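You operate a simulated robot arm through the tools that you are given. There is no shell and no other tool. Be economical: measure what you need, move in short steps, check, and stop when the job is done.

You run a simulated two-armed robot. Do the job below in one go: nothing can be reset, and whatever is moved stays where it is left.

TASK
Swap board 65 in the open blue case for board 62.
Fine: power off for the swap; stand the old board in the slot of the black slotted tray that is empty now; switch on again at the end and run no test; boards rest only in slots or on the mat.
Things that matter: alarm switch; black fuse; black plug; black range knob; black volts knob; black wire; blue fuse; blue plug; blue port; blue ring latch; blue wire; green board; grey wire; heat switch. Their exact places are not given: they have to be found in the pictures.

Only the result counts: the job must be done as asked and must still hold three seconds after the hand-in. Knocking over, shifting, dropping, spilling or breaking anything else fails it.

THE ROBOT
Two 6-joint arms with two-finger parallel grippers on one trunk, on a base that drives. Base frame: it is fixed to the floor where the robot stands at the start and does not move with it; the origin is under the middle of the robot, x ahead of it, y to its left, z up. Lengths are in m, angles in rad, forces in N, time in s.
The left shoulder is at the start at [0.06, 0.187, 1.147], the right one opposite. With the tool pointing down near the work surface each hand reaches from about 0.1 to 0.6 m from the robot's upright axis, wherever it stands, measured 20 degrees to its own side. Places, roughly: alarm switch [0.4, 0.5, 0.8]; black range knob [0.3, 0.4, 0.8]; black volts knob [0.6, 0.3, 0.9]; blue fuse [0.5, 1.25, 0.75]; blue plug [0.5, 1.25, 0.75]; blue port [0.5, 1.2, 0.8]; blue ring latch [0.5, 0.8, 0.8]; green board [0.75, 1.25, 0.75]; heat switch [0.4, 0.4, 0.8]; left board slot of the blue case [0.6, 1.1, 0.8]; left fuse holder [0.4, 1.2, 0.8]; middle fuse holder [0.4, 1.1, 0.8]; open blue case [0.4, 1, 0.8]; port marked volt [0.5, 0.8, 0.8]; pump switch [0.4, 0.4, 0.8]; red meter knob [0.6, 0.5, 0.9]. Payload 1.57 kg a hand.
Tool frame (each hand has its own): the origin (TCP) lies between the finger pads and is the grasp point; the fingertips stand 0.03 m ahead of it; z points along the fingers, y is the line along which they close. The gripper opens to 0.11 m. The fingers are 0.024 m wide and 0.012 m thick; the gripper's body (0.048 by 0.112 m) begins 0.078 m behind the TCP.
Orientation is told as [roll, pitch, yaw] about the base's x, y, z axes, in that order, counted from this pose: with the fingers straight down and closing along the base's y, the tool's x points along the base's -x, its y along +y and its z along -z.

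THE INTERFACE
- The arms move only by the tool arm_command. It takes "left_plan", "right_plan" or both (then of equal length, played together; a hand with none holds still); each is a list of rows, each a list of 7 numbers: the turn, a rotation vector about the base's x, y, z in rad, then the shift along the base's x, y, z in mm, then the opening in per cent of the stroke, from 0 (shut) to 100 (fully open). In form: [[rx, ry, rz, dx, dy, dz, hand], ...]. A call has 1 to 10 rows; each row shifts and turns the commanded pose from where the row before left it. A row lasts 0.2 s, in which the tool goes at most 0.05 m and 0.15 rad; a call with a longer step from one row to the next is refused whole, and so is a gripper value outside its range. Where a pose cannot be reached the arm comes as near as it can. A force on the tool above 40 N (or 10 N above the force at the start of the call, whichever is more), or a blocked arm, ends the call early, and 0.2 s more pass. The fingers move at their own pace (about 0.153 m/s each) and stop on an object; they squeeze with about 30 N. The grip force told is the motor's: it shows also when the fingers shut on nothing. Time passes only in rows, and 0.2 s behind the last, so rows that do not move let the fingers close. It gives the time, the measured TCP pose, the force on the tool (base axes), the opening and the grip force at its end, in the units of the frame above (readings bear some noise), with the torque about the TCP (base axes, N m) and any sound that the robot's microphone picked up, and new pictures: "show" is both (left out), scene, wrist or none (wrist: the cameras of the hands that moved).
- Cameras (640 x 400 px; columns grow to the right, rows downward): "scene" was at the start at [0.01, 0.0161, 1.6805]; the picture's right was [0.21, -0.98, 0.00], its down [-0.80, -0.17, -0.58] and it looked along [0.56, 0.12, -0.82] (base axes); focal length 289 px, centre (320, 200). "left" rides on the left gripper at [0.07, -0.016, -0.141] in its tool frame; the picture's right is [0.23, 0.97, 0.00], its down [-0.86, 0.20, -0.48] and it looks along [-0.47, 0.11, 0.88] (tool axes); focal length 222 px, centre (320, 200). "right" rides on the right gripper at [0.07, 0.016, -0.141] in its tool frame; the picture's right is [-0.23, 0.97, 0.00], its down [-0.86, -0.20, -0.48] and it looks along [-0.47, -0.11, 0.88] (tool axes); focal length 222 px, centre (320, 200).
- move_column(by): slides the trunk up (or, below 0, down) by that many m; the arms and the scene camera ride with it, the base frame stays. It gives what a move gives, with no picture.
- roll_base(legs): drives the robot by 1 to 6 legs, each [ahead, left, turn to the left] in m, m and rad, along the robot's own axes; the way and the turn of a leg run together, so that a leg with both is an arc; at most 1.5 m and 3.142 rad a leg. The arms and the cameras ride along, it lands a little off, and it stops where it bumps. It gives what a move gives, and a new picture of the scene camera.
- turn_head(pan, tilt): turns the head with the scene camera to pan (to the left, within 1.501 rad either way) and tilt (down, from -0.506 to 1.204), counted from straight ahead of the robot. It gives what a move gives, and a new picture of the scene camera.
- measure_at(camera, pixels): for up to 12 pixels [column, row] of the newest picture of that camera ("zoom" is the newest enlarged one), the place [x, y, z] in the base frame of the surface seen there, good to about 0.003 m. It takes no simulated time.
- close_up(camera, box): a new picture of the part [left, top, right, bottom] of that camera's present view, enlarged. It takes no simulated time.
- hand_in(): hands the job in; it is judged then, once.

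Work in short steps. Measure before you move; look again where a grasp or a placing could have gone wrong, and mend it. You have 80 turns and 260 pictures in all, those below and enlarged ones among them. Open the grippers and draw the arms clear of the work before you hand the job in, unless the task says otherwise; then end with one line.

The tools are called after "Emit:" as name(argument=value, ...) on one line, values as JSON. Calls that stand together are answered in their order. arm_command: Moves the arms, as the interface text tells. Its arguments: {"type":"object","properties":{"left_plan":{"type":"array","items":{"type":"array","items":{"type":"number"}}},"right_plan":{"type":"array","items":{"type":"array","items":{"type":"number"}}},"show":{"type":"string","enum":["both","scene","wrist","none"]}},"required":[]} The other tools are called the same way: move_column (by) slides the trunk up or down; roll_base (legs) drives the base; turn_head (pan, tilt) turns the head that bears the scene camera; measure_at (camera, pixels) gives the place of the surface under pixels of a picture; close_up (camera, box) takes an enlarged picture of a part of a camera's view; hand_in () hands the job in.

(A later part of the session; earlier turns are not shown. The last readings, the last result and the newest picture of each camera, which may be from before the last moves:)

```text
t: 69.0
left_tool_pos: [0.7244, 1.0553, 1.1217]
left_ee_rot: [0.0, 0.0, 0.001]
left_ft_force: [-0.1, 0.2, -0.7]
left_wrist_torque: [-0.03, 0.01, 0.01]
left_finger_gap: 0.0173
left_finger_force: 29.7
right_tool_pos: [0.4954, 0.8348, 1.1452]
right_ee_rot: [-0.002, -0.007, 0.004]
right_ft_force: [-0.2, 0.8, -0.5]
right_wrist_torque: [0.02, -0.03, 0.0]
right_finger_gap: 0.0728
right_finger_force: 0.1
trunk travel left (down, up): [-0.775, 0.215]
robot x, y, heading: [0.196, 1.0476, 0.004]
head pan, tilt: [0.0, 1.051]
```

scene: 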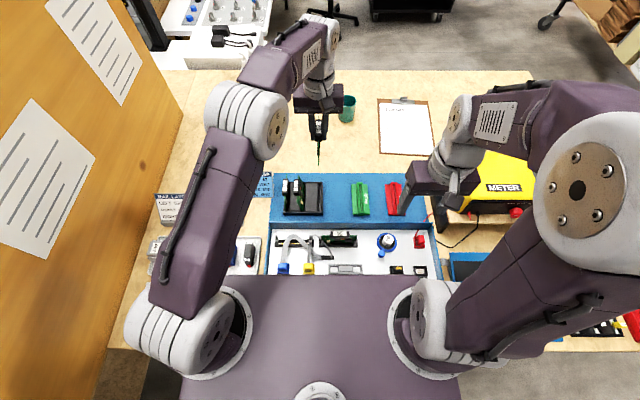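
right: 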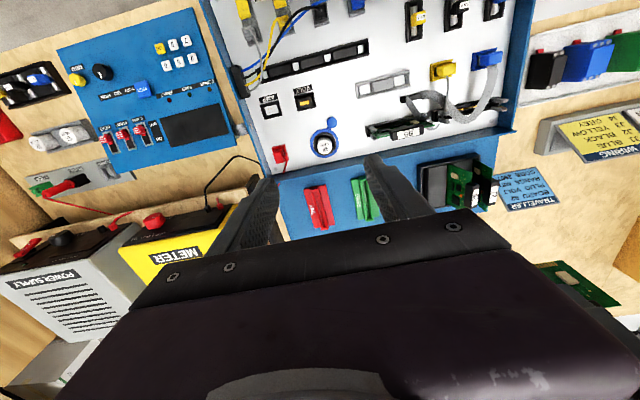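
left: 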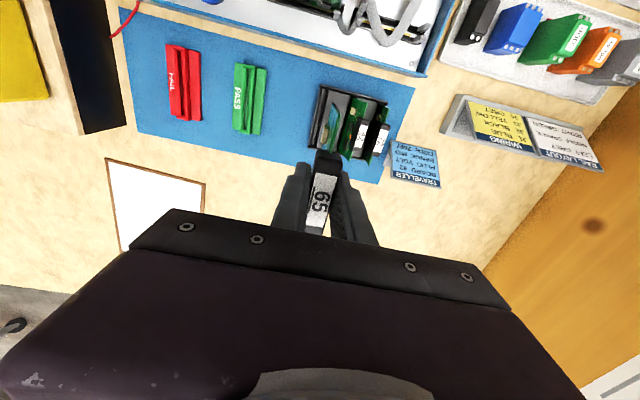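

Board 65 is held at the tray orientation. I lower it to just above the tray.

Emit:
arm_command(left_plan=[[0, 0, 0, 0, 0, -40, 0], [0, 0, 0, 1, 0, -40, 0], [0, 0, 0, 1, 0, -40, 0], [0, 0, 0, 0, 0, -40, 0], [0, 0, 0, 0, 0, -35, 0], [0, 0, 0, 0, 0, -25, 0]], show="both")

Emit:
close_up(camera="scene", box=[270, 150, 350, 225])

Emit:
close_up(camera="left", box=[240, 50, 400, 190])

Emit:
close_up(camera="right", box=[400, 130, 520, 230])

```text
t: 70.4
left_tool_pos: [0.7278, 1.0571, 0.9019]
left_ee_rot: [0.0, 0.001, 0.0]
left_ft_force: [-0.3, 0.1, -1.1]
left_wrist_torque: [0.0, -0.03, -0.04]
left_finger_gap: 0.0175
left_finger_force: 29.5
right_tool_pos: [0.4969, 0.8345, 1.144]
right_ee_rot: [-0.001, -0.007, 0.006]
right_ft_force: [-0.2, 0.0, 0.5]
right_wrist_torque: [0.0, 0.03, -0.02]
right_finger_gap: 0.0726
right_finger_force: 0.0
trunk travel left (down, up): [-0.775, 0.215]
robot x, y, heading: [0.1969, 1.0505, 0.003]
head pan, tilt: [0.0, 1.051]
```

scene: 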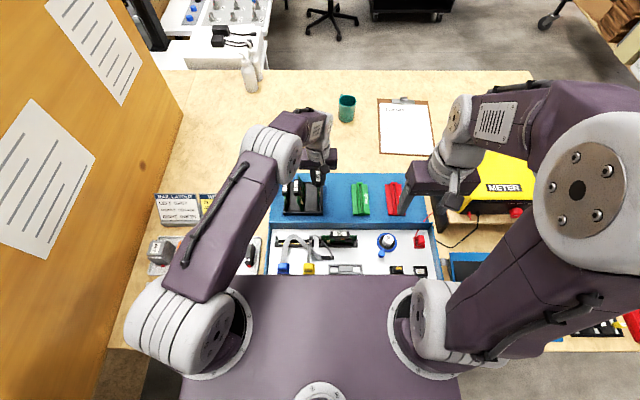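
left: 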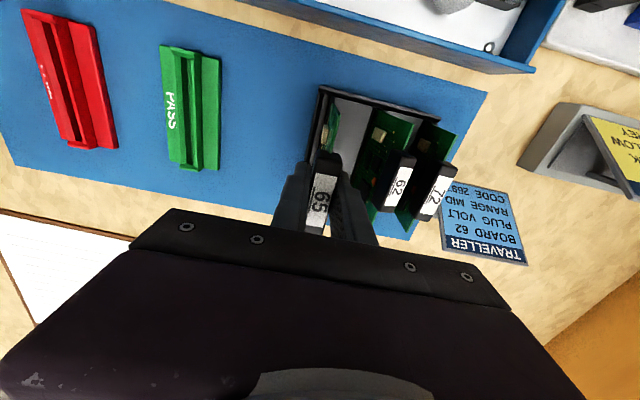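

```text
5.33 times, centred on (310, 188) of scene
```

zoom: 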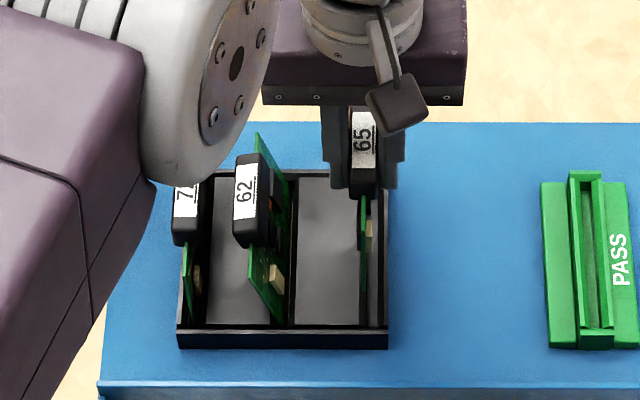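

```text
2.86 times, centred on (320, 120) of left
```

zoom: 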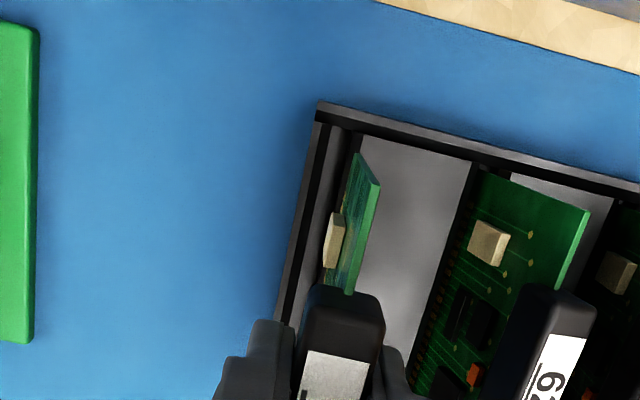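

```text
4.00 times, centred on (460, 180) of right
```

zoom: 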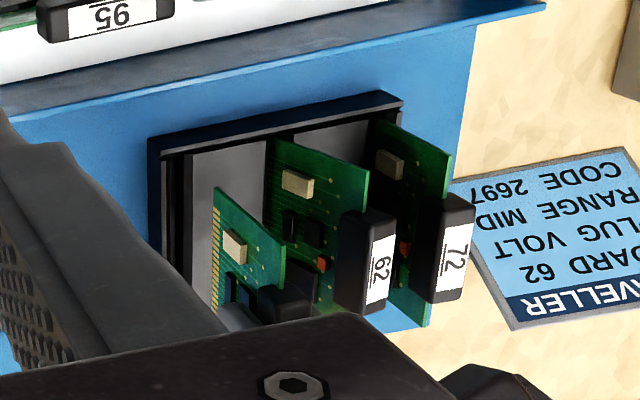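

I measure the board's near edge, top and bottom, against the groove.

Emit:
close_up(camera="scene", box=[300, 170, 332, 195])

Emit:
measure_at(camera="zoom", pixels=[[330, 140], [335, 200], [340, 260], [345, 320], [350, 345], [335, 355], [365, 340], [385, 330], [320, 300], [400, 250], [360, 200]])

```text
16.00 times, centred on (316, 182) of scene
```

zoom: 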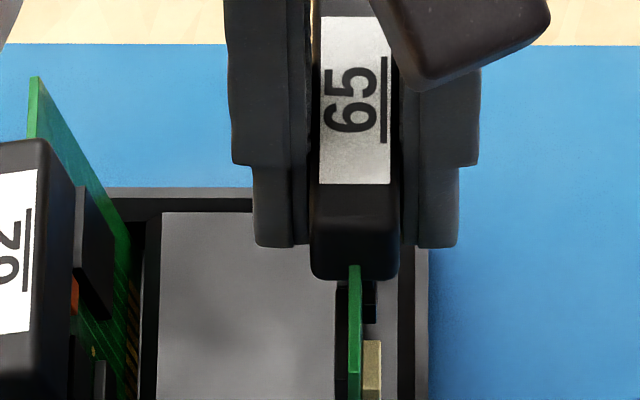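

```text
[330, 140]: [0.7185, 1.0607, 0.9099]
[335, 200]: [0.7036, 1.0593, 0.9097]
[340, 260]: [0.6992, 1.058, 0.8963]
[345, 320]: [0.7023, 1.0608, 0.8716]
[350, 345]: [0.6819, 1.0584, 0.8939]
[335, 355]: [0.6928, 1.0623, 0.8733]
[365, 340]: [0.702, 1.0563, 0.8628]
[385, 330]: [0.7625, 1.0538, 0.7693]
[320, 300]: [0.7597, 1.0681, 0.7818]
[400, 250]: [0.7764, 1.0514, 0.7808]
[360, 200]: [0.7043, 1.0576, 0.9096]
```

Emit:
close_up(camera="left", box=[300, 75, 360, 125])

Emit:
measure_at(camera="zoom", pixels=[[200, 200], [230, 200], [260, 190], [280, 130], [330, 130], [300, 120], [245, 160], [220, 130], [190, 130], [290, 330], [350, 250]])

Emit:
close_up(camera="scene", box=[296, 185, 328, 215])

Emit:
measure_at(camera="zoom", pixels=[[400, 40], [400, 100], [400, 150], [390, 200], [410, 200], [430, 200], [450, 200], [370, 200], [420, 120], [440, 120]])

```text
8.00 times, centred on (330, 100) of left
```

zoom: 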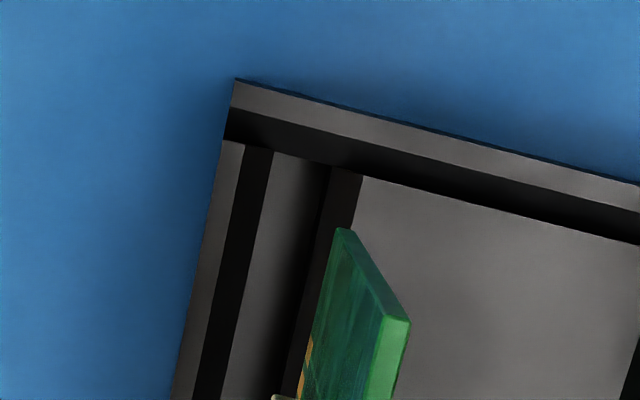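

```text
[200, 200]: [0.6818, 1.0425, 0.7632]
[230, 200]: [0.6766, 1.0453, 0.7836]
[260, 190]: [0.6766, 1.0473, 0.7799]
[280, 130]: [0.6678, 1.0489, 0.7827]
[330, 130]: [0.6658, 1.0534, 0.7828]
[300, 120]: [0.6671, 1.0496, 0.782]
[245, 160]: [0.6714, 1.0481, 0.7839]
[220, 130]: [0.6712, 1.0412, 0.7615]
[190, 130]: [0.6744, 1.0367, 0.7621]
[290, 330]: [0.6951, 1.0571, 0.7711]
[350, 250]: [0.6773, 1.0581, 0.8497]
```

```text
13.33 times, centred on (312, 200) of scene
```

zoom: 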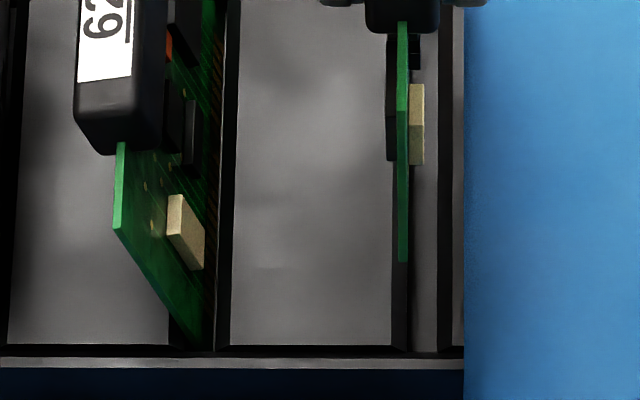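

```text
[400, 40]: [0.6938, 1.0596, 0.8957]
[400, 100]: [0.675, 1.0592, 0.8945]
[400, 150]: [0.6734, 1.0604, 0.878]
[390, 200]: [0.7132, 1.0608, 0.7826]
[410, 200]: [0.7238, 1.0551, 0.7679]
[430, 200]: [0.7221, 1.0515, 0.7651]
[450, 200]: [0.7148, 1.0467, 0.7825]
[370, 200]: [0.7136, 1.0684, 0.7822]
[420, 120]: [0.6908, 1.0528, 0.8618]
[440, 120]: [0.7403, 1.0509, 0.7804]
```

The overhead camera looks right along the board's plane: board at zoom column ≈403, groove columns 392–410. It is aligned; I lower straight down in small steps.

Emit:
arm_command(left_plan=[[0, 0, 0, 0, 0.5, -12, 0], [0, 0, 0, 0, 0, -12, 0], [0, 0, 0, 0, 0, -10, 0], [0, 0, 0, 0, 0, -6, 0]], show="scene")

Emit:
close_up(camera="scene", box=[296, 185, 328, 215])

```text
t: 71.4
left_tool_pos: [0.7279, 1.0549, 0.8621]
left_ee_rot: [0.001, -0.002, -0.003]
left_ft_force: [0.2, 0.5, -1.3]
left_wrist_torque: [-0.01, 0.01, -0.03]
left_finger_gap: 0.0174
left_finger_force: 29.6
right_tool_pos: [0.4952, 0.8349, 1.1451]
right_ee_rot: [-0.002, -0.007, 0.005]
right_ft_force: [0.4, -0.7, -0.4]
right_wrist_torque: [0.0, 0.01, 0.01]
right_finger_gap: 0.0726
right_finger_force: 0.1
trunk travel left (down, up): [-0.775, 0.215]
robot x, y, heading: [0.2005, 1.0497, 0.006]
head pan, tilt: [0.0, 1.051]
```

scene: 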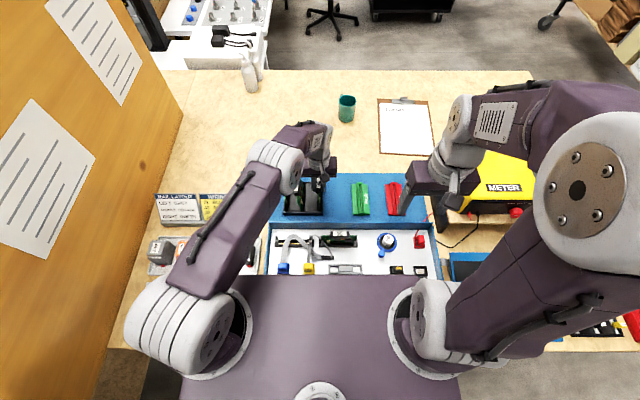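

```text
13.33 times, centred on (312, 200) of scene
```

zoom: 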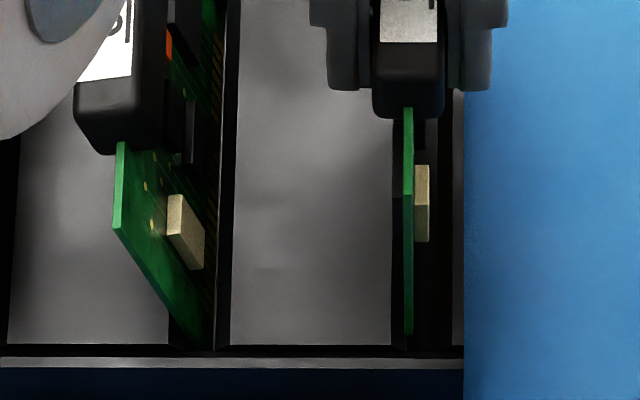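

The board bottom is at column ≈408 against groove 392–410; I shift +2 mm in y and lower on.

Emit:
arm_command(left_plan=[[0, 0, 0, 0, 2, 0, 0], [0, 0, 0, 0, 0, -5, 0], [0, 0, 0, 0, 0, -5, 0]], show="none")

Emit:
close_up(camera="scene", box=[296, 185, 328, 215])

```text
t: 72.2
left_tool_pos: [0.7283, 1.0571, 0.8512]
left_ee_rot: [-0.001, -0.001, -0.003]
left_ft_force: [0.1, -10.0, 0.5]
left_wrist_torque: [-0.72, 0.19, 0.09]
left_finger_gap: 0.0178
left_finger_force: 29.8
right_tool_pos: [0.4949, 0.833, 1.1434]
right_ee_rot: [-0.001, -0.009, 0.005]
right_ft_force: [0.3, -0.7, -0.3]
right_wrist_torque: [-0.01, 0.0, 0.01]
right_finger_gap: 0.0727
right_finger_force: 0.0
trunk travel left (down, up): [-0.775, 0.215]
robot x, y, heading: [0.1956, 1.0479, 0.004]
head pan, tilt: [0.0, 1.051]
```

```text
13.33 times, centred on (312, 200) of scene
```

zoom: 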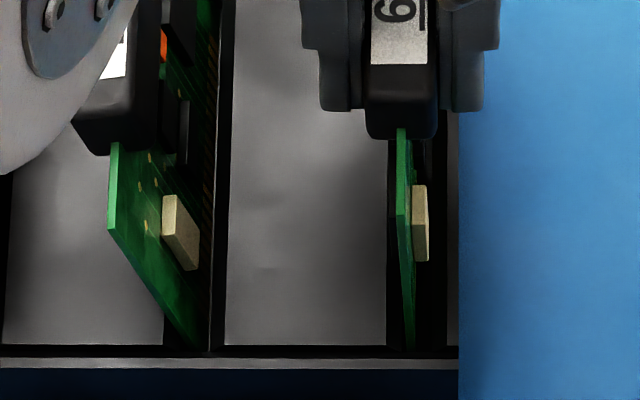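

It touches the platform side (Fy −10 N), so the earlier y was right. I go back 2 mm and lower to the seat.

Emit:
arm_command(left_plan=[[0, 0, 0, 0, -2, 0, 0], [0, 0, 0, 0, 0, -3, 0], [0, 0, 0, 0, 0, -2, 0], [0, 0, 0, 0, 0, 0, 0]], show="none")

Emit:
close_up(camera="scene", box=[296, 185, 328, 215])

```text
t: 73.2
left_tool_pos: [0.7276, 1.0572, 0.847]
left_ee_rot: [0.0, -0.002, 0.0]
left_ft_force: [0.9, -5.3, 7.2]
left_wrist_torque: [-0.29, 0.29, 0.03]
left_finger_gap: 0.0175
left_finger_force: 29.9
right_tool_pos: [0.4941, 0.8339, 1.1448]
right_ee_rot: [-0.001, -0.01, 0.005]
right_ft_force: [-0.6, 0.2, -0.3]
right_wrist_torque: [0.01, 0.0, 0.03]
right_finger_gap: 0.0724
right_finger_force: 0.0
trunk travel left (down, up): [-0.775, 0.215]
robot x, y, heading: [0.1962, 1.0472, 0.009]
head pan, tilt: [0.0, 1.051]
```

```text
13.33 times, centred on (312, 200) of scene
```

zoom: 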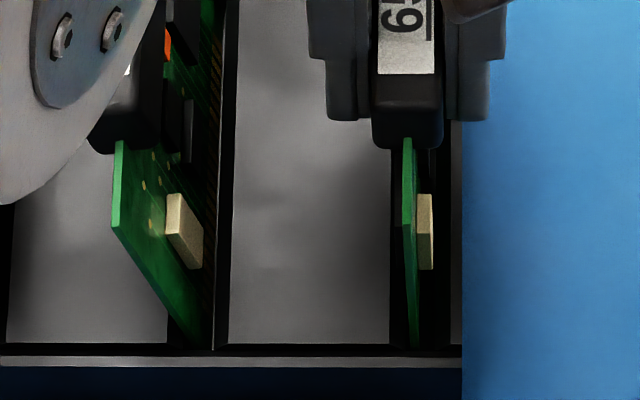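

Seated (Fz +7 N, z .847). I ease −2 mm in y, then open to 35 mm.

Emit:
arm_command(left_plan=[[0, 0, 0, 0, -2, 0, 0], [0, 0, 0, 0, 0, 0, 18], [0, 0, 0, 0, 0, 0, 30], [0, 0, 0, 0, 0, 0, 32]], show="wrist")

Emit:
close_up(camera="scene", box=[280, 165, 332, 215])

```text
t: 74.2
left_tool_pos: [0.7274, 1.0548, 0.8457]
left_ee_rot: [0.0, -0.001, -0.001]
left_ft_force: [-0.3, -0.2, 0.4]
left_wrist_torque: [-0.01, 0.0, -0.03]
left_finger_gap: 0.0352
left_finger_force: 0.0
right_tool_pos: [0.496, 0.8344, 1.1452]
right_ee_rot: [-0.002, -0.006, 0.007]
right_ft_force: [0.5, 0.3, -0.2]
right_wrist_torque: [-0.02, 0.01, 0.0]
right_finger_gap: 0.0726
right_finger_force: 0.0
trunk travel left (down, up): [-0.775, 0.215]
robot x, y, heading: [0.1964, 1.0475, 0.002]
head pan, tilt: [0.0, 1.051]
```

left: 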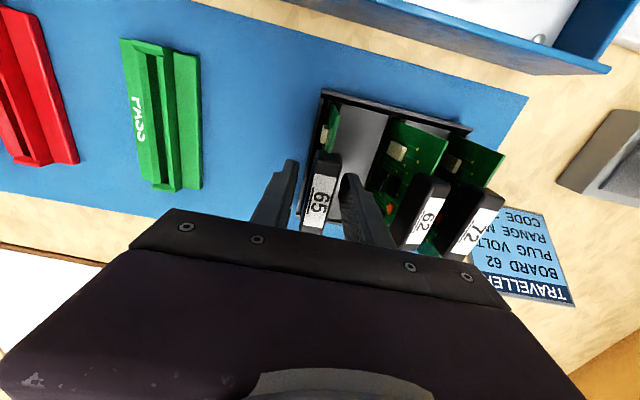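

```text
8.00 times, centred on (306, 190) of scene
```

zoom: 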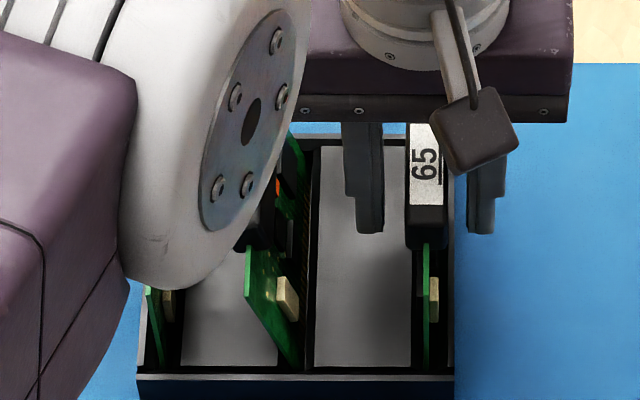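

Board 65 stands in the third slot. I raise the hand straight up and look at the tray.

Emit:
arm_command(left_plan=[[0, 0, 0, 0, 0, 15, 32], [0, 0, 0, 0, 0, 25, 32], [0, 0, 0, 0, 0, 40, 32], [0, 0, 0, 0, 0, 40, 40], [0, 0, 0, -10, 30, 30, 40], [0, 0, 0, -15, 35, 0, 40]], show="both")

Emit:
close_up(camera="scene", box=[275, 165, 335, 220])

Emit:
close_up(camera="left", box=[240, 60, 400, 210])

```text
t: 75.6
left_tool_pos: [0.701, 1.1221, 0.9981]
left_ee_rot: [-0.001, -0.001, -0.002]
left_ft_force: [-0.5, 0.8, 0.1]
left_wrist_torque: [-0.05, 0.0, -0.02]
left_finger_gap: 0.0439
left_finger_force: 0.1
right_tool_pos: [0.4948, 0.8345, 1.1456]
right_ee_rot: [-0.003, -0.008, 0.006]
right_ft_force: [0.1, 0.4, 0.2]
right_wrist_torque: [0.01, 0.01, -0.05]
right_finger_gap: 0.0727
right_finger_force: 0.2
trunk travel left (down, up): [-0.775, 0.215]
robot x, y, heading: [0.2001, 1.047, 0.007]
head pan, tilt: [0.0, 1.051]
```

scene: 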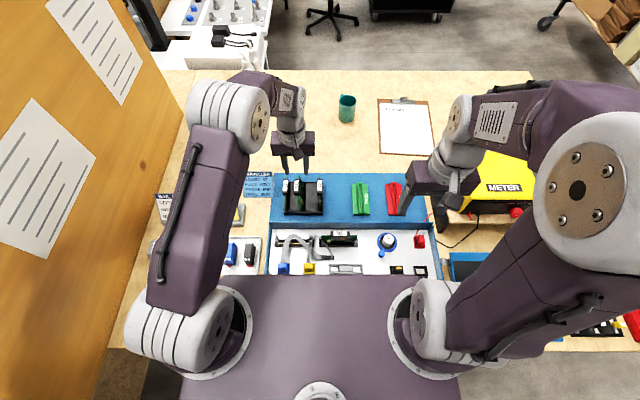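
left: 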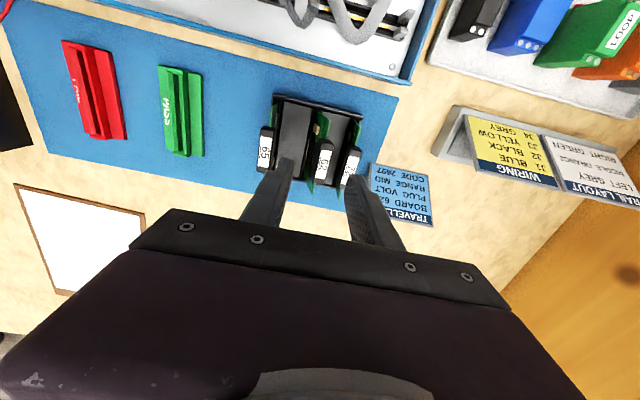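

```text
7.27 times, centred on (305, 192) of scene
```

zoom: 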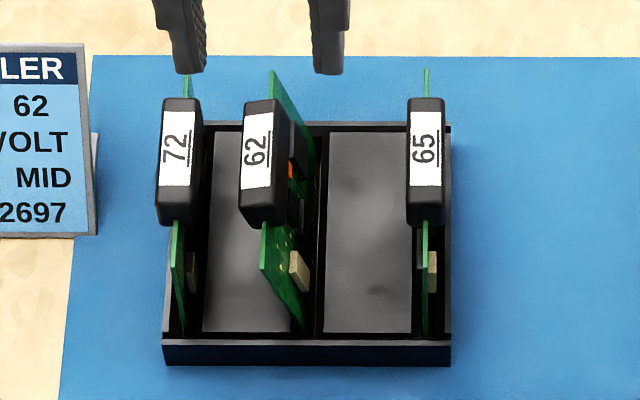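

```text
2.67 times, centred on (320, 135) of left
```

zoom: 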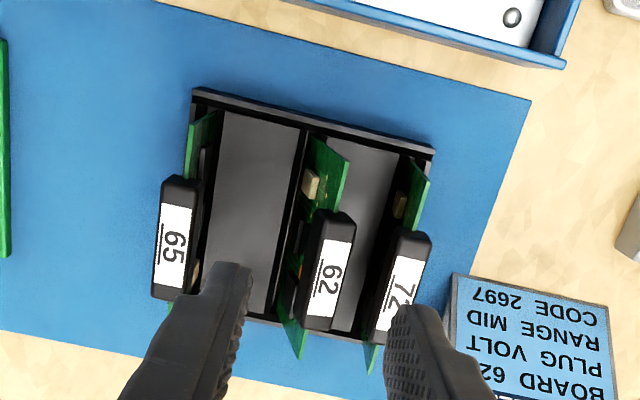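

Board 65 stands upright in the third slot. Now I measure 62's lean and handle.

Emit:
close_up(camera="scene", box=[285, 170, 325, 215])

Emit:
measure_at(camera="zoom", pixels=[[190, 130], [190, 60], [190, 170], [165, 110], [220, 110], [235, 110], [195, 240], [230, 290], [260, 340], [245, 200], [100, 110], [60, 110]])

```text
8.89 times, centred on (305, 192) of scene
```

zoom: 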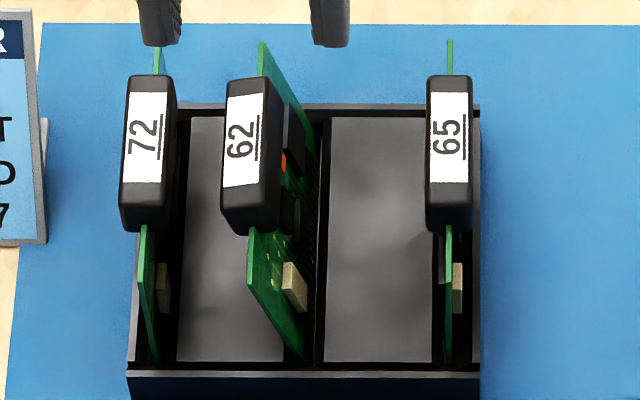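

```text
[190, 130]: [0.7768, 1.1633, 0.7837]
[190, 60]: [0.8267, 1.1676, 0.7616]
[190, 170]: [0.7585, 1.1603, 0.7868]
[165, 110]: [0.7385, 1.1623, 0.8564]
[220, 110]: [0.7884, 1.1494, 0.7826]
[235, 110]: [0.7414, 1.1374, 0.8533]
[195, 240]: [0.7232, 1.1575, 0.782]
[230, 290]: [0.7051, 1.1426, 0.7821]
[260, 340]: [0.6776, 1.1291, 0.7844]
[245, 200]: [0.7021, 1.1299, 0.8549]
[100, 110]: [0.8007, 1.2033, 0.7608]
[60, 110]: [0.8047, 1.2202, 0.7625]
```

62 leans ≈0.26 rad toward 72, leaving too little gap for a finger. I'll first straighten it by gripping the handle's ends (yaw −90°), then regrip normally. Turning the hand now.

Emit:
arm_command(left_plan=[[0, 0, -0.15, 2, 2, 0, 68], [0, 0, -0.15, 2, 2, 0, 68], [0, 0, -0.15, 2, 2, 0, 68], [0, 0, -0.15, 2, 2, 0, 68], [0, 0, -0.15, 3, 2, 0, 68], [0, 0, -0.15, 3, 2, 0, 68], [0, 0, -0.15, 3, 2, 0, 68], [0, 0, -0.15, 3, 2, 0, 68], [0, 0, -0.15, 3, 2, 0, 68], [0, 0, -0.15, 2, 2, 0, 68]], show="none")

Emit:
arm_command(left_plan=[[0, 0, -0.07, 0, 3, -20, 68], [-0.12, 0, 0, 0, 3, -20, 68], [-0.13, 0, 0, 0, 3, -20, 68]], show="both")

Emit:
close_up(camera="left", box=[230, 60, 420, 220])

Emit:
close_up(camera="scene", box=[275, 150, 335, 215])

```text
t: 77.8
left_tool_pos: [0.7278, 1.1395, 0.9966]
left_ee_rot: [-0.001, 0.001, -1.504]
left_ft_force: [0.1, 0.0, -0.2]
left_wrist_torque: [0.01, 0.02, 0.0]
left_finger_gap: 0.0749
left_finger_force: 0.0
right_tool_pos: [0.497, 0.835, 1.1444]
right_ee_rot: [-0.002, -0.007, 0.005]
right_ft_force: [0.2, 0.0, 0.3]
right_wrist_torque: [0.0, 0.0, 0.0]
right_finger_gap: 0.0725
right_finger_force: 0.0
trunk travel left (down, up): [-0.775, 0.215]
robot x, y, heading: [0.1988, 1.0494, 0.004]
head pan, tilt: [0.0, 1.051]
```

```text
t: 78.6
left_tool_pos: [0.728, 1.1494, 0.9365]
left_ee_rot: [0.001, -0.255, -1.571]
left_ft_force: [0.6, 0.4, -0.5]
left_wrist_torque: [0.0, 0.01, 0.02]
left_finger_gap: 0.0746
left_finger_force: 0.1
right_tool_pos: [0.4962, 0.8363, 1.1459]
right_ee_rot: [-0.003, -0.008, 0.005]
right_ft_force: [0.1, -0.6, 0.1]
right_wrist_torque: [-0.01, 0.0, 0.01]
right_finger_gap: 0.0726
right_finger_force: 0.1
trunk travel left (down, up): [-0.775, 0.215]
robot x, y, heading: [0.196, 1.0477, 0.001]
head pan, tilt: [0.0, 1.051]
```

scene: 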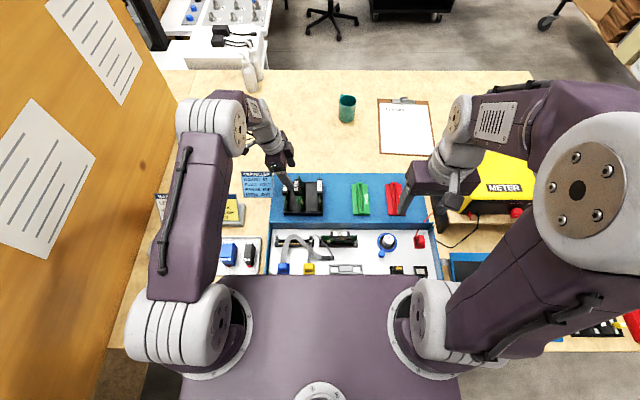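
left: 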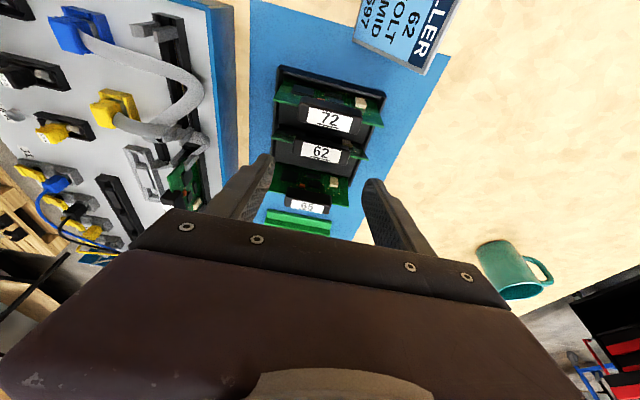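

```text
2.50 times, centred on (325, 140) of left
```

zoom: 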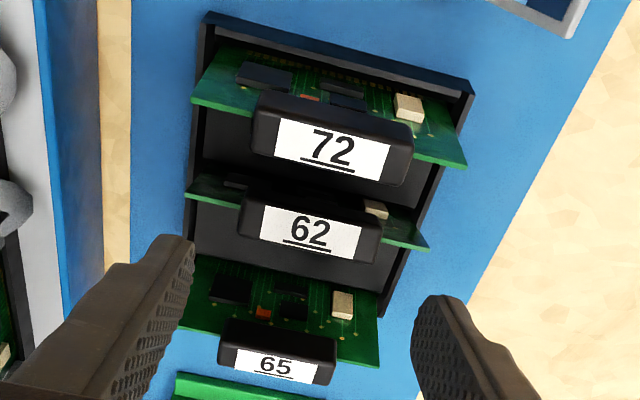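

```text
6.15 times, centred on (305, 182) of scene
```

zoom: 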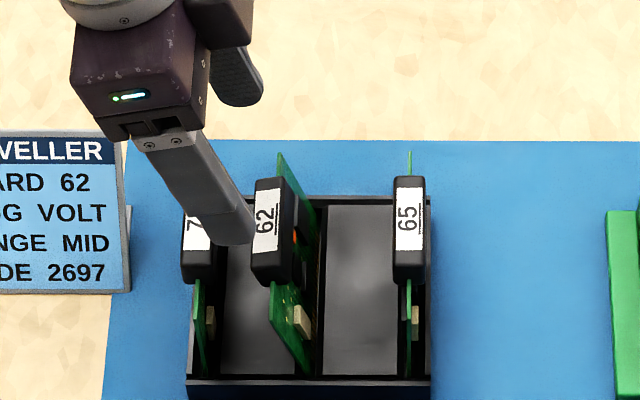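

Emit:
measure_at(camera="zoom", pixels=[[265, 200], [265, 235], [358, 258], [400, 225], [250, 180], [265, 280], [280, 180]])

Emit:
close_up(camera="left", box=[280, 110, 380, 180])

Emit:
measure_at(camera="zoom", pixels=[[260, 270], [130, 210], [390, 300], [110, 250], [395, 330], [260, 195], [400, 240], [260, 305], [250, 350], [40, 190], [520, 320]])

```text
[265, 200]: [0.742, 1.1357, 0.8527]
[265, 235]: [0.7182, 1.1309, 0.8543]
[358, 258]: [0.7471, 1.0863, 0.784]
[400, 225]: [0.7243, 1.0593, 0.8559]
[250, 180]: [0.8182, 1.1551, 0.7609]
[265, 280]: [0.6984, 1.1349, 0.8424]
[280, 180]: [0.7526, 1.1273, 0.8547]
```

```text
5.71 times, centred on (330, 145) of left
```

zoom: 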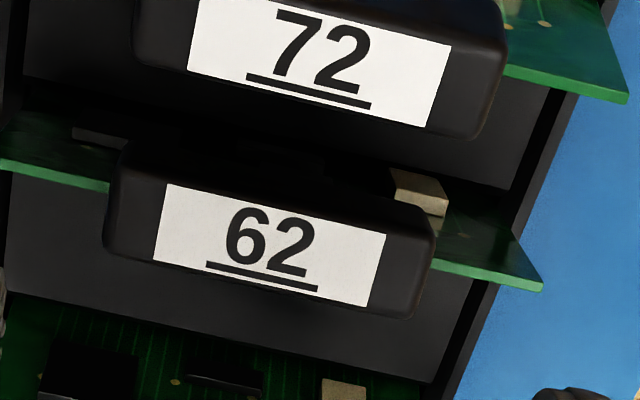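

```text
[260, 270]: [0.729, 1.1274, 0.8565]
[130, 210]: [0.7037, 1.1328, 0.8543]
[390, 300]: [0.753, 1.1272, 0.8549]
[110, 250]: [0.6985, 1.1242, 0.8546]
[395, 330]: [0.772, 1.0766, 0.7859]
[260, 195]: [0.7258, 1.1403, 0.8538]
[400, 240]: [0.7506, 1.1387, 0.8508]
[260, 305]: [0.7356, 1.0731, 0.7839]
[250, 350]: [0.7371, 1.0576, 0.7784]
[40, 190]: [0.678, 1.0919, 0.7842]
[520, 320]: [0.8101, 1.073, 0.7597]
```

Handle 62 top: centre (0.726, 1.1325, 0.8545). I descend along the tilted axis until the tips overlap the handle ends by ≈11 mm.

Emit:
arm_command(left_plan=[[0, 0, 0, -2, 4, 0, 68], [0, 0, 0, 0, -5.5, -22, 68], [0, 0, 0, 0, -5.5, -21, 68], [0, 0, 0, 0, -5, -20, 68]], show="wrist")

Emit:
close_up(camera="left", box=[230, 60, 420, 220])

Emit:
close_up(camera="scene", box=[275, 150, 335, 215])

```text
t: 79.6
left_tool_pos: [0.7252, 1.1367, 0.8731]
left_ee_rot: [-0.001, -0.252, -1.57]
left_ft_force: [-0.7, 0.0, 0.5]
left_wrist_torque: [-0.04, -0.01, -0.01]
left_finger_gap: 0.0747
left_finger_force: 0.2
right_tool_pos: [0.496, 0.8346, 1.145]
right_ee_rot: [0.0, -0.005, 0.005]
right_ft_force: [0.1, 0.0, 0.3]
right_wrist_torque: [-0.02, 0.0, 0.0]
right_finger_gap: 0.0725
right_finger_force: 0.1
trunk travel left (down, up): [-0.775, 0.215]
robot x, y, heading: [0.1955, 1.0517, 0.003]
head pan, tilt: [0.0, 1.051]
```

left: 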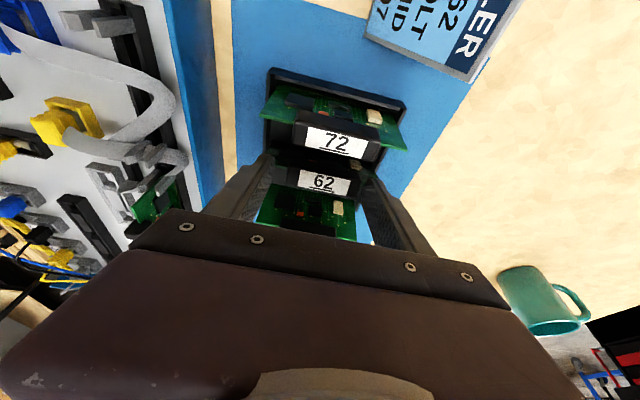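

```text
2.50 times, centred on (325, 140) of left
```

zoom: 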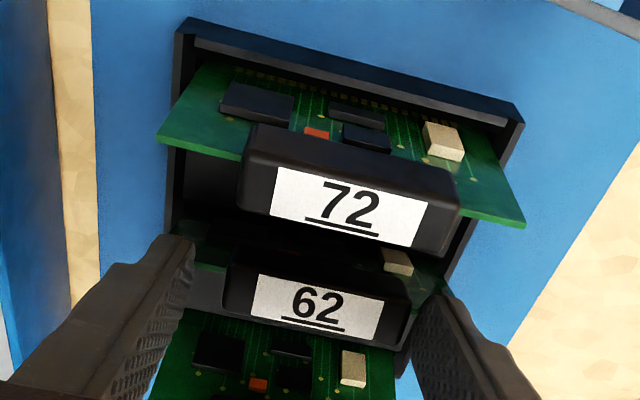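

```text
6.15 times, centred on (305, 182) of scene
```

zoom: 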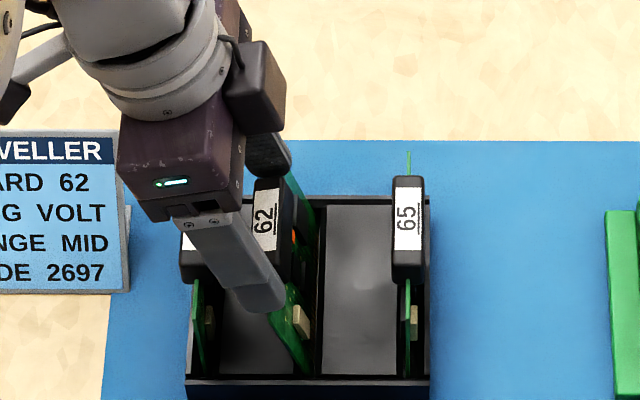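

Aligned; I close on the handle's ends.

Emit:
arm_command(left_plan=[[0, 0, 0, 0, 0, 0, 50], [0, 0, 0, 0, 0, 0, 0], [0, 0, 0, 0, 0, 0, 0]], show="none")

```text
t: 80.4
left_tool_pos: [0.7255, 1.1363, 0.8729]
left_ee_rot: [0.0, -0.248, -1.569]
left_ft_force: [3.6, -0.3, 0.0]
left_wrist_torque: [0.02, -0.28, 0.08]
left_finger_gap: 0.0591
left_finger_force: 30.2
right_tool_pos: [0.4965, 0.835, 1.1451]
right_ee_rot: [0.0, -0.007, 0.006]
right_ft_force: [-0.5, 0.0, 0.1]
right_wrist_torque: [0.0, -0.01, -0.02]
right_finger_gap: 0.0726
right_finger_force: 0.0
trunk travel left (down, up): [-0.775, 0.215]
robot x, y, heading: [0.1959, 1.0496, 0.009]
head pan, tilt: [0.0, 1.051]
```

Gripped. I swing it upright about its groove: 5 rows of +0.05 rad with −5 mm in y.

Emit:
arm_command(left_plan=[[0.05, 0, 0, 0, -5, 1.5, 0], [0.05, 0, 0, 0, -5, 1, 0], [0.05, 0, 0, 0, -5, 0.7, 0], [0.05, 0, 0, 0, -5, 0.4, 0], [0.05, 0, 0, 0, -5, 0, 0], [0, 0, 0, 0, 0, -1, 0]], show="wrist")

Emit:
close_up(camera="scene", box=[275, 150, 335, 215])

```text
t: 81.8
left_tool_pos: [0.7259, 1.1114, 0.8762]
left_ee_rot: [0.0, 0.0, -1.569]
left_ft_force: [2.2, -0.9, 4.8]
left_wrist_torque: [-0.04, 0.13, 0.06]
left_finger_gap: 0.0594
left_finger_force: 30.3
right_tool_pos: [0.4947, 0.8352, 1.1464]
right_ee_rot: [-0.002, -0.01, 0.006]
right_ft_force: [0.2, -0.5, 0.0]
right_wrist_torque: [-0.01, -0.01, 0.01]
right_finger_gap: 0.0725
right_finger_force: 0.1
trunk travel left (down, up): [-0.775, 0.215]
robot x, y, heading: [0.198, 1.0485, 0.004]
head pan, tilt: [0.0, 1.051]
```

left: 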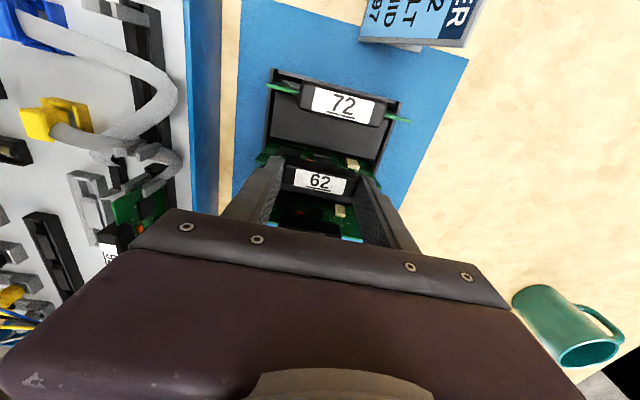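

```text
6.15 times, centred on (305, 182) of scene
```

zoom: 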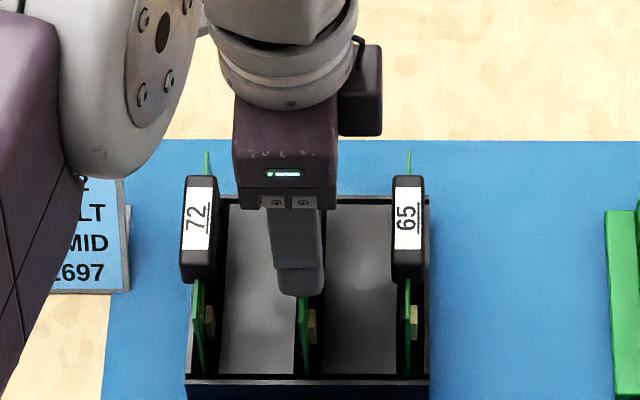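

62 is upright and seated. I open and rise, then look.

Emit:
arm_command(left_plan=[[0, 0, 0, 0, 0, 0, 58], [0, 0, 0, 0, 0, 0, 66], [0, 0, 0, 0, 0, 30, 66], [0, 0, 0, 0, 0, 45, 66]], show="none")

Emit:
close_up(camera="scene", box=[275, 150, 335, 215])

Emit:
close_up(camera="left", box=[230, 60, 420, 220])

Emit:
measure_at(camera="zoom", pixels=[[320, 270], [320, 285], [320, 250], [260, 270], [370, 290]])

```text
t: 82.8
left_tool_pos: [0.7254, 1.1098, 0.9512]
left_ee_rot: [0.001, 0.0, -1.57]
left_ft_force: [-0.4, -0.3, 0.7]
left_wrist_torque: [-0.03, 0.0, -0.01]
left_finger_gap: 0.0728
left_finger_force: 0.2
right_tool_pos: [0.496, 0.835, 1.1453]
right_ee_rot: [0.0, -0.008, 0.004]
right_ft_force: [-0.7, -0.1, 0.6]
right_wrist_torque: [-0.01, -0.03, -0.02]
right_finger_gap: 0.0724
right_finger_force: 0.1
trunk travel left (down, up): [-0.775, 0.215]
robot x, y, heading: [0.1957, 1.0479, 0.003]
head pan, tilt: [0.0, 1.051]
```

```text
6.15 times, centred on (305, 182) of scene
```

zoom: 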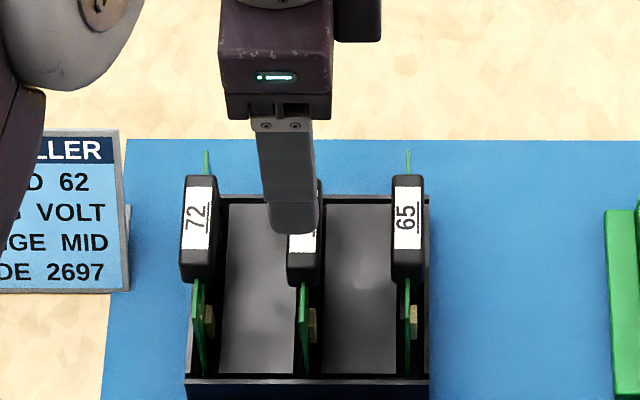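

```text
2.50 times, centred on (325, 140) of left
```

zoom: 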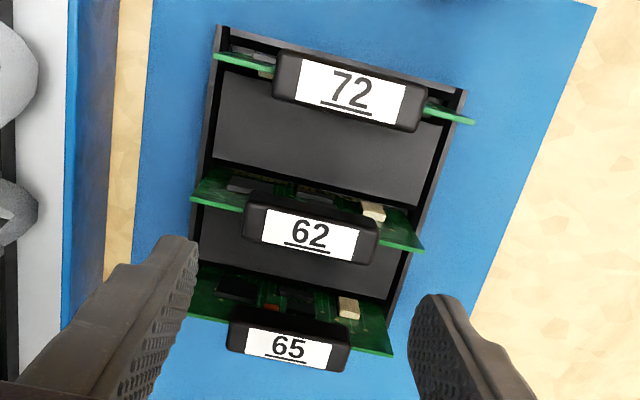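

```text
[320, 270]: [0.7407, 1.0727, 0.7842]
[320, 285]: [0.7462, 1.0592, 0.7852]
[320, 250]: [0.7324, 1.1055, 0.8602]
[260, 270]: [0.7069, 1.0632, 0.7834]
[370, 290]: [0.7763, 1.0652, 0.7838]
```

62 stands upright on its own. I turn the hand back to yaw 0, above it.

Emit:
arm_command(left_plan=[[0, 0, 0.15, 0, 0, 30, 60], [0, 0, 0.15, 0, 0, 20, 45], [0, 0, 0.15, 0, 0, 0, 38], [0, 0, 0.15, 0, 0, 0, 38], [0, 0, 0.15, 0, 0, 0, 38], [0, 0, 0.15, 0, 0, 0, 38], [0, 0, 0.15, 0, 0, 0, 38], [0, 0, 0.15, 0, 0, 0, 38], [0, 0, 0.15, 0, 0, 0, 38], [0, 0, 0.15, 0, 0, 0, 38]], show="none")

Emit:
arm_command(left_plan=[[0, 0, 0.07, 0, 1, -25, 38], [0, 0, 0, 0, 0, -30, 38]], show="wrist")

Emit:
close_up(camera="scene", box=[285, 165, 325, 205])

Emit:
close_up(camera="left", box=[250, 80, 410, 230])

Emit:
measure_at(camera="zoom", pixels=[[200, 330], [230, 330], [215, 290], [190, 330], [245, 300], [215, 250]])

```text
t: 85.0
left_tool_pos: [0.7256, 1.1105, 1.0003]
left_ee_rot: [0.0, -0.002, -0.068]
left_ft_force: [-0.2, -0.4, 0.3]
left_wrist_torque: [-0.02, 0.0, 0.03]
left_finger_gap: 0.0416
left_finger_force: 0.1
right_tool_pos: [0.4967, 0.8348, 1.1446]
right_ee_rot: [-0.002, -0.007, 0.005]
right_ft_force: [-0.5, -0.1, 0.6]
right_wrist_torque: [0.0, 0.0, 0.0]
right_finger_gap: 0.0724
right_finger_force: 0.1
trunk travel left (down, up): [-0.775, 0.215]
robot x, y, heading: [0.2008, 1.0522, 0.005]
head pan, tilt: [0.0, 1.051]
```

```text
t: 85.6
left_tool_pos: [0.726, 1.1122, 0.9467]
left_ee_rot: [0.0, 0.0, -0.001]
left_ft_force: [0.4, 0.7, 0.0]
left_wrist_torque: [0.03, -0.02, -0.01]
left_finger_gap: 0.0418
left_finger_force: 0.2
right_tool_pos: [0.497, 0.8353, 1.1443]
right_ee_rot: [0.0, -0.007, 0.006]
right_ft_force: [0.3, -0.2, -0.3]
right_wrist_torque: [0.01, 0.02, 0.0]
right_finger_gap: 0.0724
right_finger_force: 0.1
trunk travel left (down, up): [-0.775, 0.215]
robot x, y, heading: [0.1924, 1.0514, 0.009]
head pan, tilt: [0.0, 1.051]
```

left: 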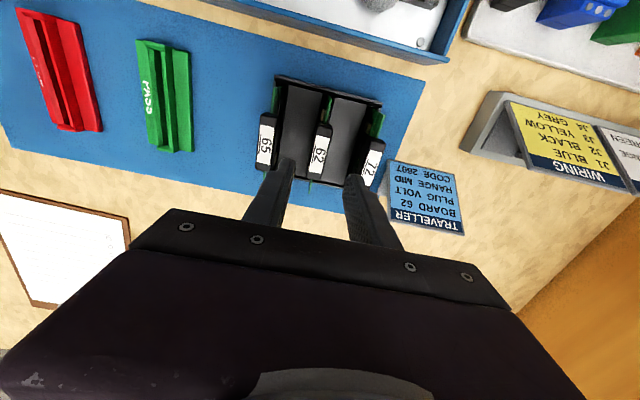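

```text
10.00 times, centred on (305, 185) of scene
```

zoom: 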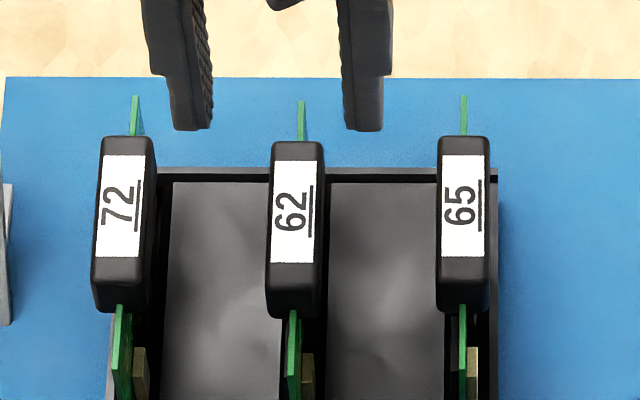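

```text
2.67 times, centred on (330, 155) of left
```

zoom: 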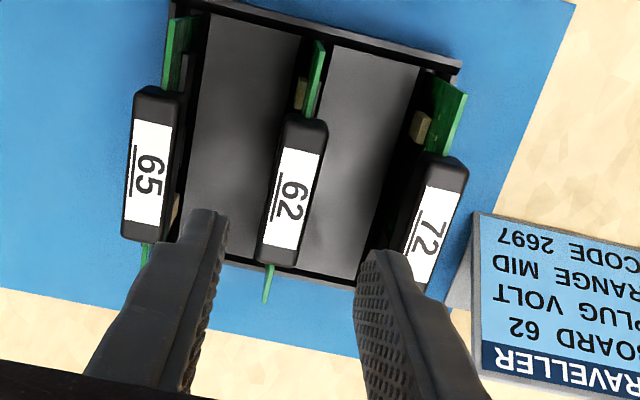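

```text
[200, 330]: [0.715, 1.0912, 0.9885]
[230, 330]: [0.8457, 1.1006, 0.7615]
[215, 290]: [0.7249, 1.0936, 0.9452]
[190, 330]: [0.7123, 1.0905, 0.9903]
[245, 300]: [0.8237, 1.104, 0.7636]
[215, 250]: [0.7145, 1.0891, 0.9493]
```

Aligned over 62 (y ≈1.112). I descend to z .845 and close.

Emit:
arm_command(left_plan=[[0, 0, 0, 0, 0, -35, 38], [0, 0, 0, 0, 0, -35, 38], [0, 0, 0, 0, 0, -22, 38], [0, 0, 0, 0, 0, -9, 38]], show="none")

Emit:
arm_command(left_plan=[[0, 0, 0, 0, 0, 0, 25], [0, 0, 0, 0, 0, 0, 0], [0, 0, 0, 0, 0, 0, 0]], show="wrist")

```text
t: 86.6
left_tool_pos: [0.7265, 1.1126, 0.8449]
left_ee_rot: [0.0, 0.0, 0.0]
left_ft_force: [0.2, -0.3, -0.5]
left_wrist_torque: [0.02, 0.01, -0.01]
left_finger_gap: 0.0415
left_finger_force: 0.1
right_tool_pos: [0.4961, 0.8342, 1.1451]
right_ee_rot: [0.0, -0.006, 0.007]
right_ft_force: [0.4, -0.6, 0.8]
right_wrist_torque: [-0.01, 0.02, -0.02]
right_finger_gap: 0.0727
right_finger_force: 0.1
trunk travel left (down, up): [-0.775, 0.215]
robot x, y, heading: [0.199, 1.0513, 0.008]
head pan, tilt: [0.0, 1.051]
```

```text
t: 87.4
left_tool_pos: [0.7264, 1.1124, 0.8447]
left_ee_rot: [-0.001, 0.0, 0.0]
left_ft_force: [-0.7, 0.8, -0.9]
left_wrist_torque: [0.05, -0.06, 0.0]
left_finger_gap: 0.0176
left_finger_force: 30.5
right_tool_pos: [0.4966, 0.8352, 1.1449]
right_ee_rot: [-0.001, -0.008, 0.006]
right_ft_force: [0.4, -0.8, -0.1]
right_wrist_torque: [0.02, 0.03, 0.0]
right_finger_gap: 0.0725
right_finger_force: 0.0
trunk travel left (down, up): [-0.775, 0.215]
robot x, y, heading: [0.1986, 1.05, 0.004]
head pan, tilt: [0.0, 1.051]
```

left: 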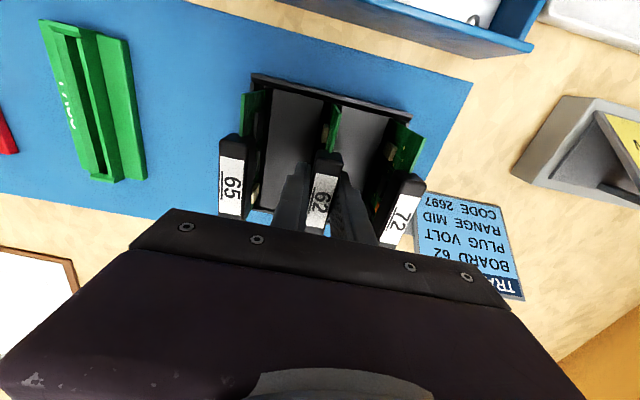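

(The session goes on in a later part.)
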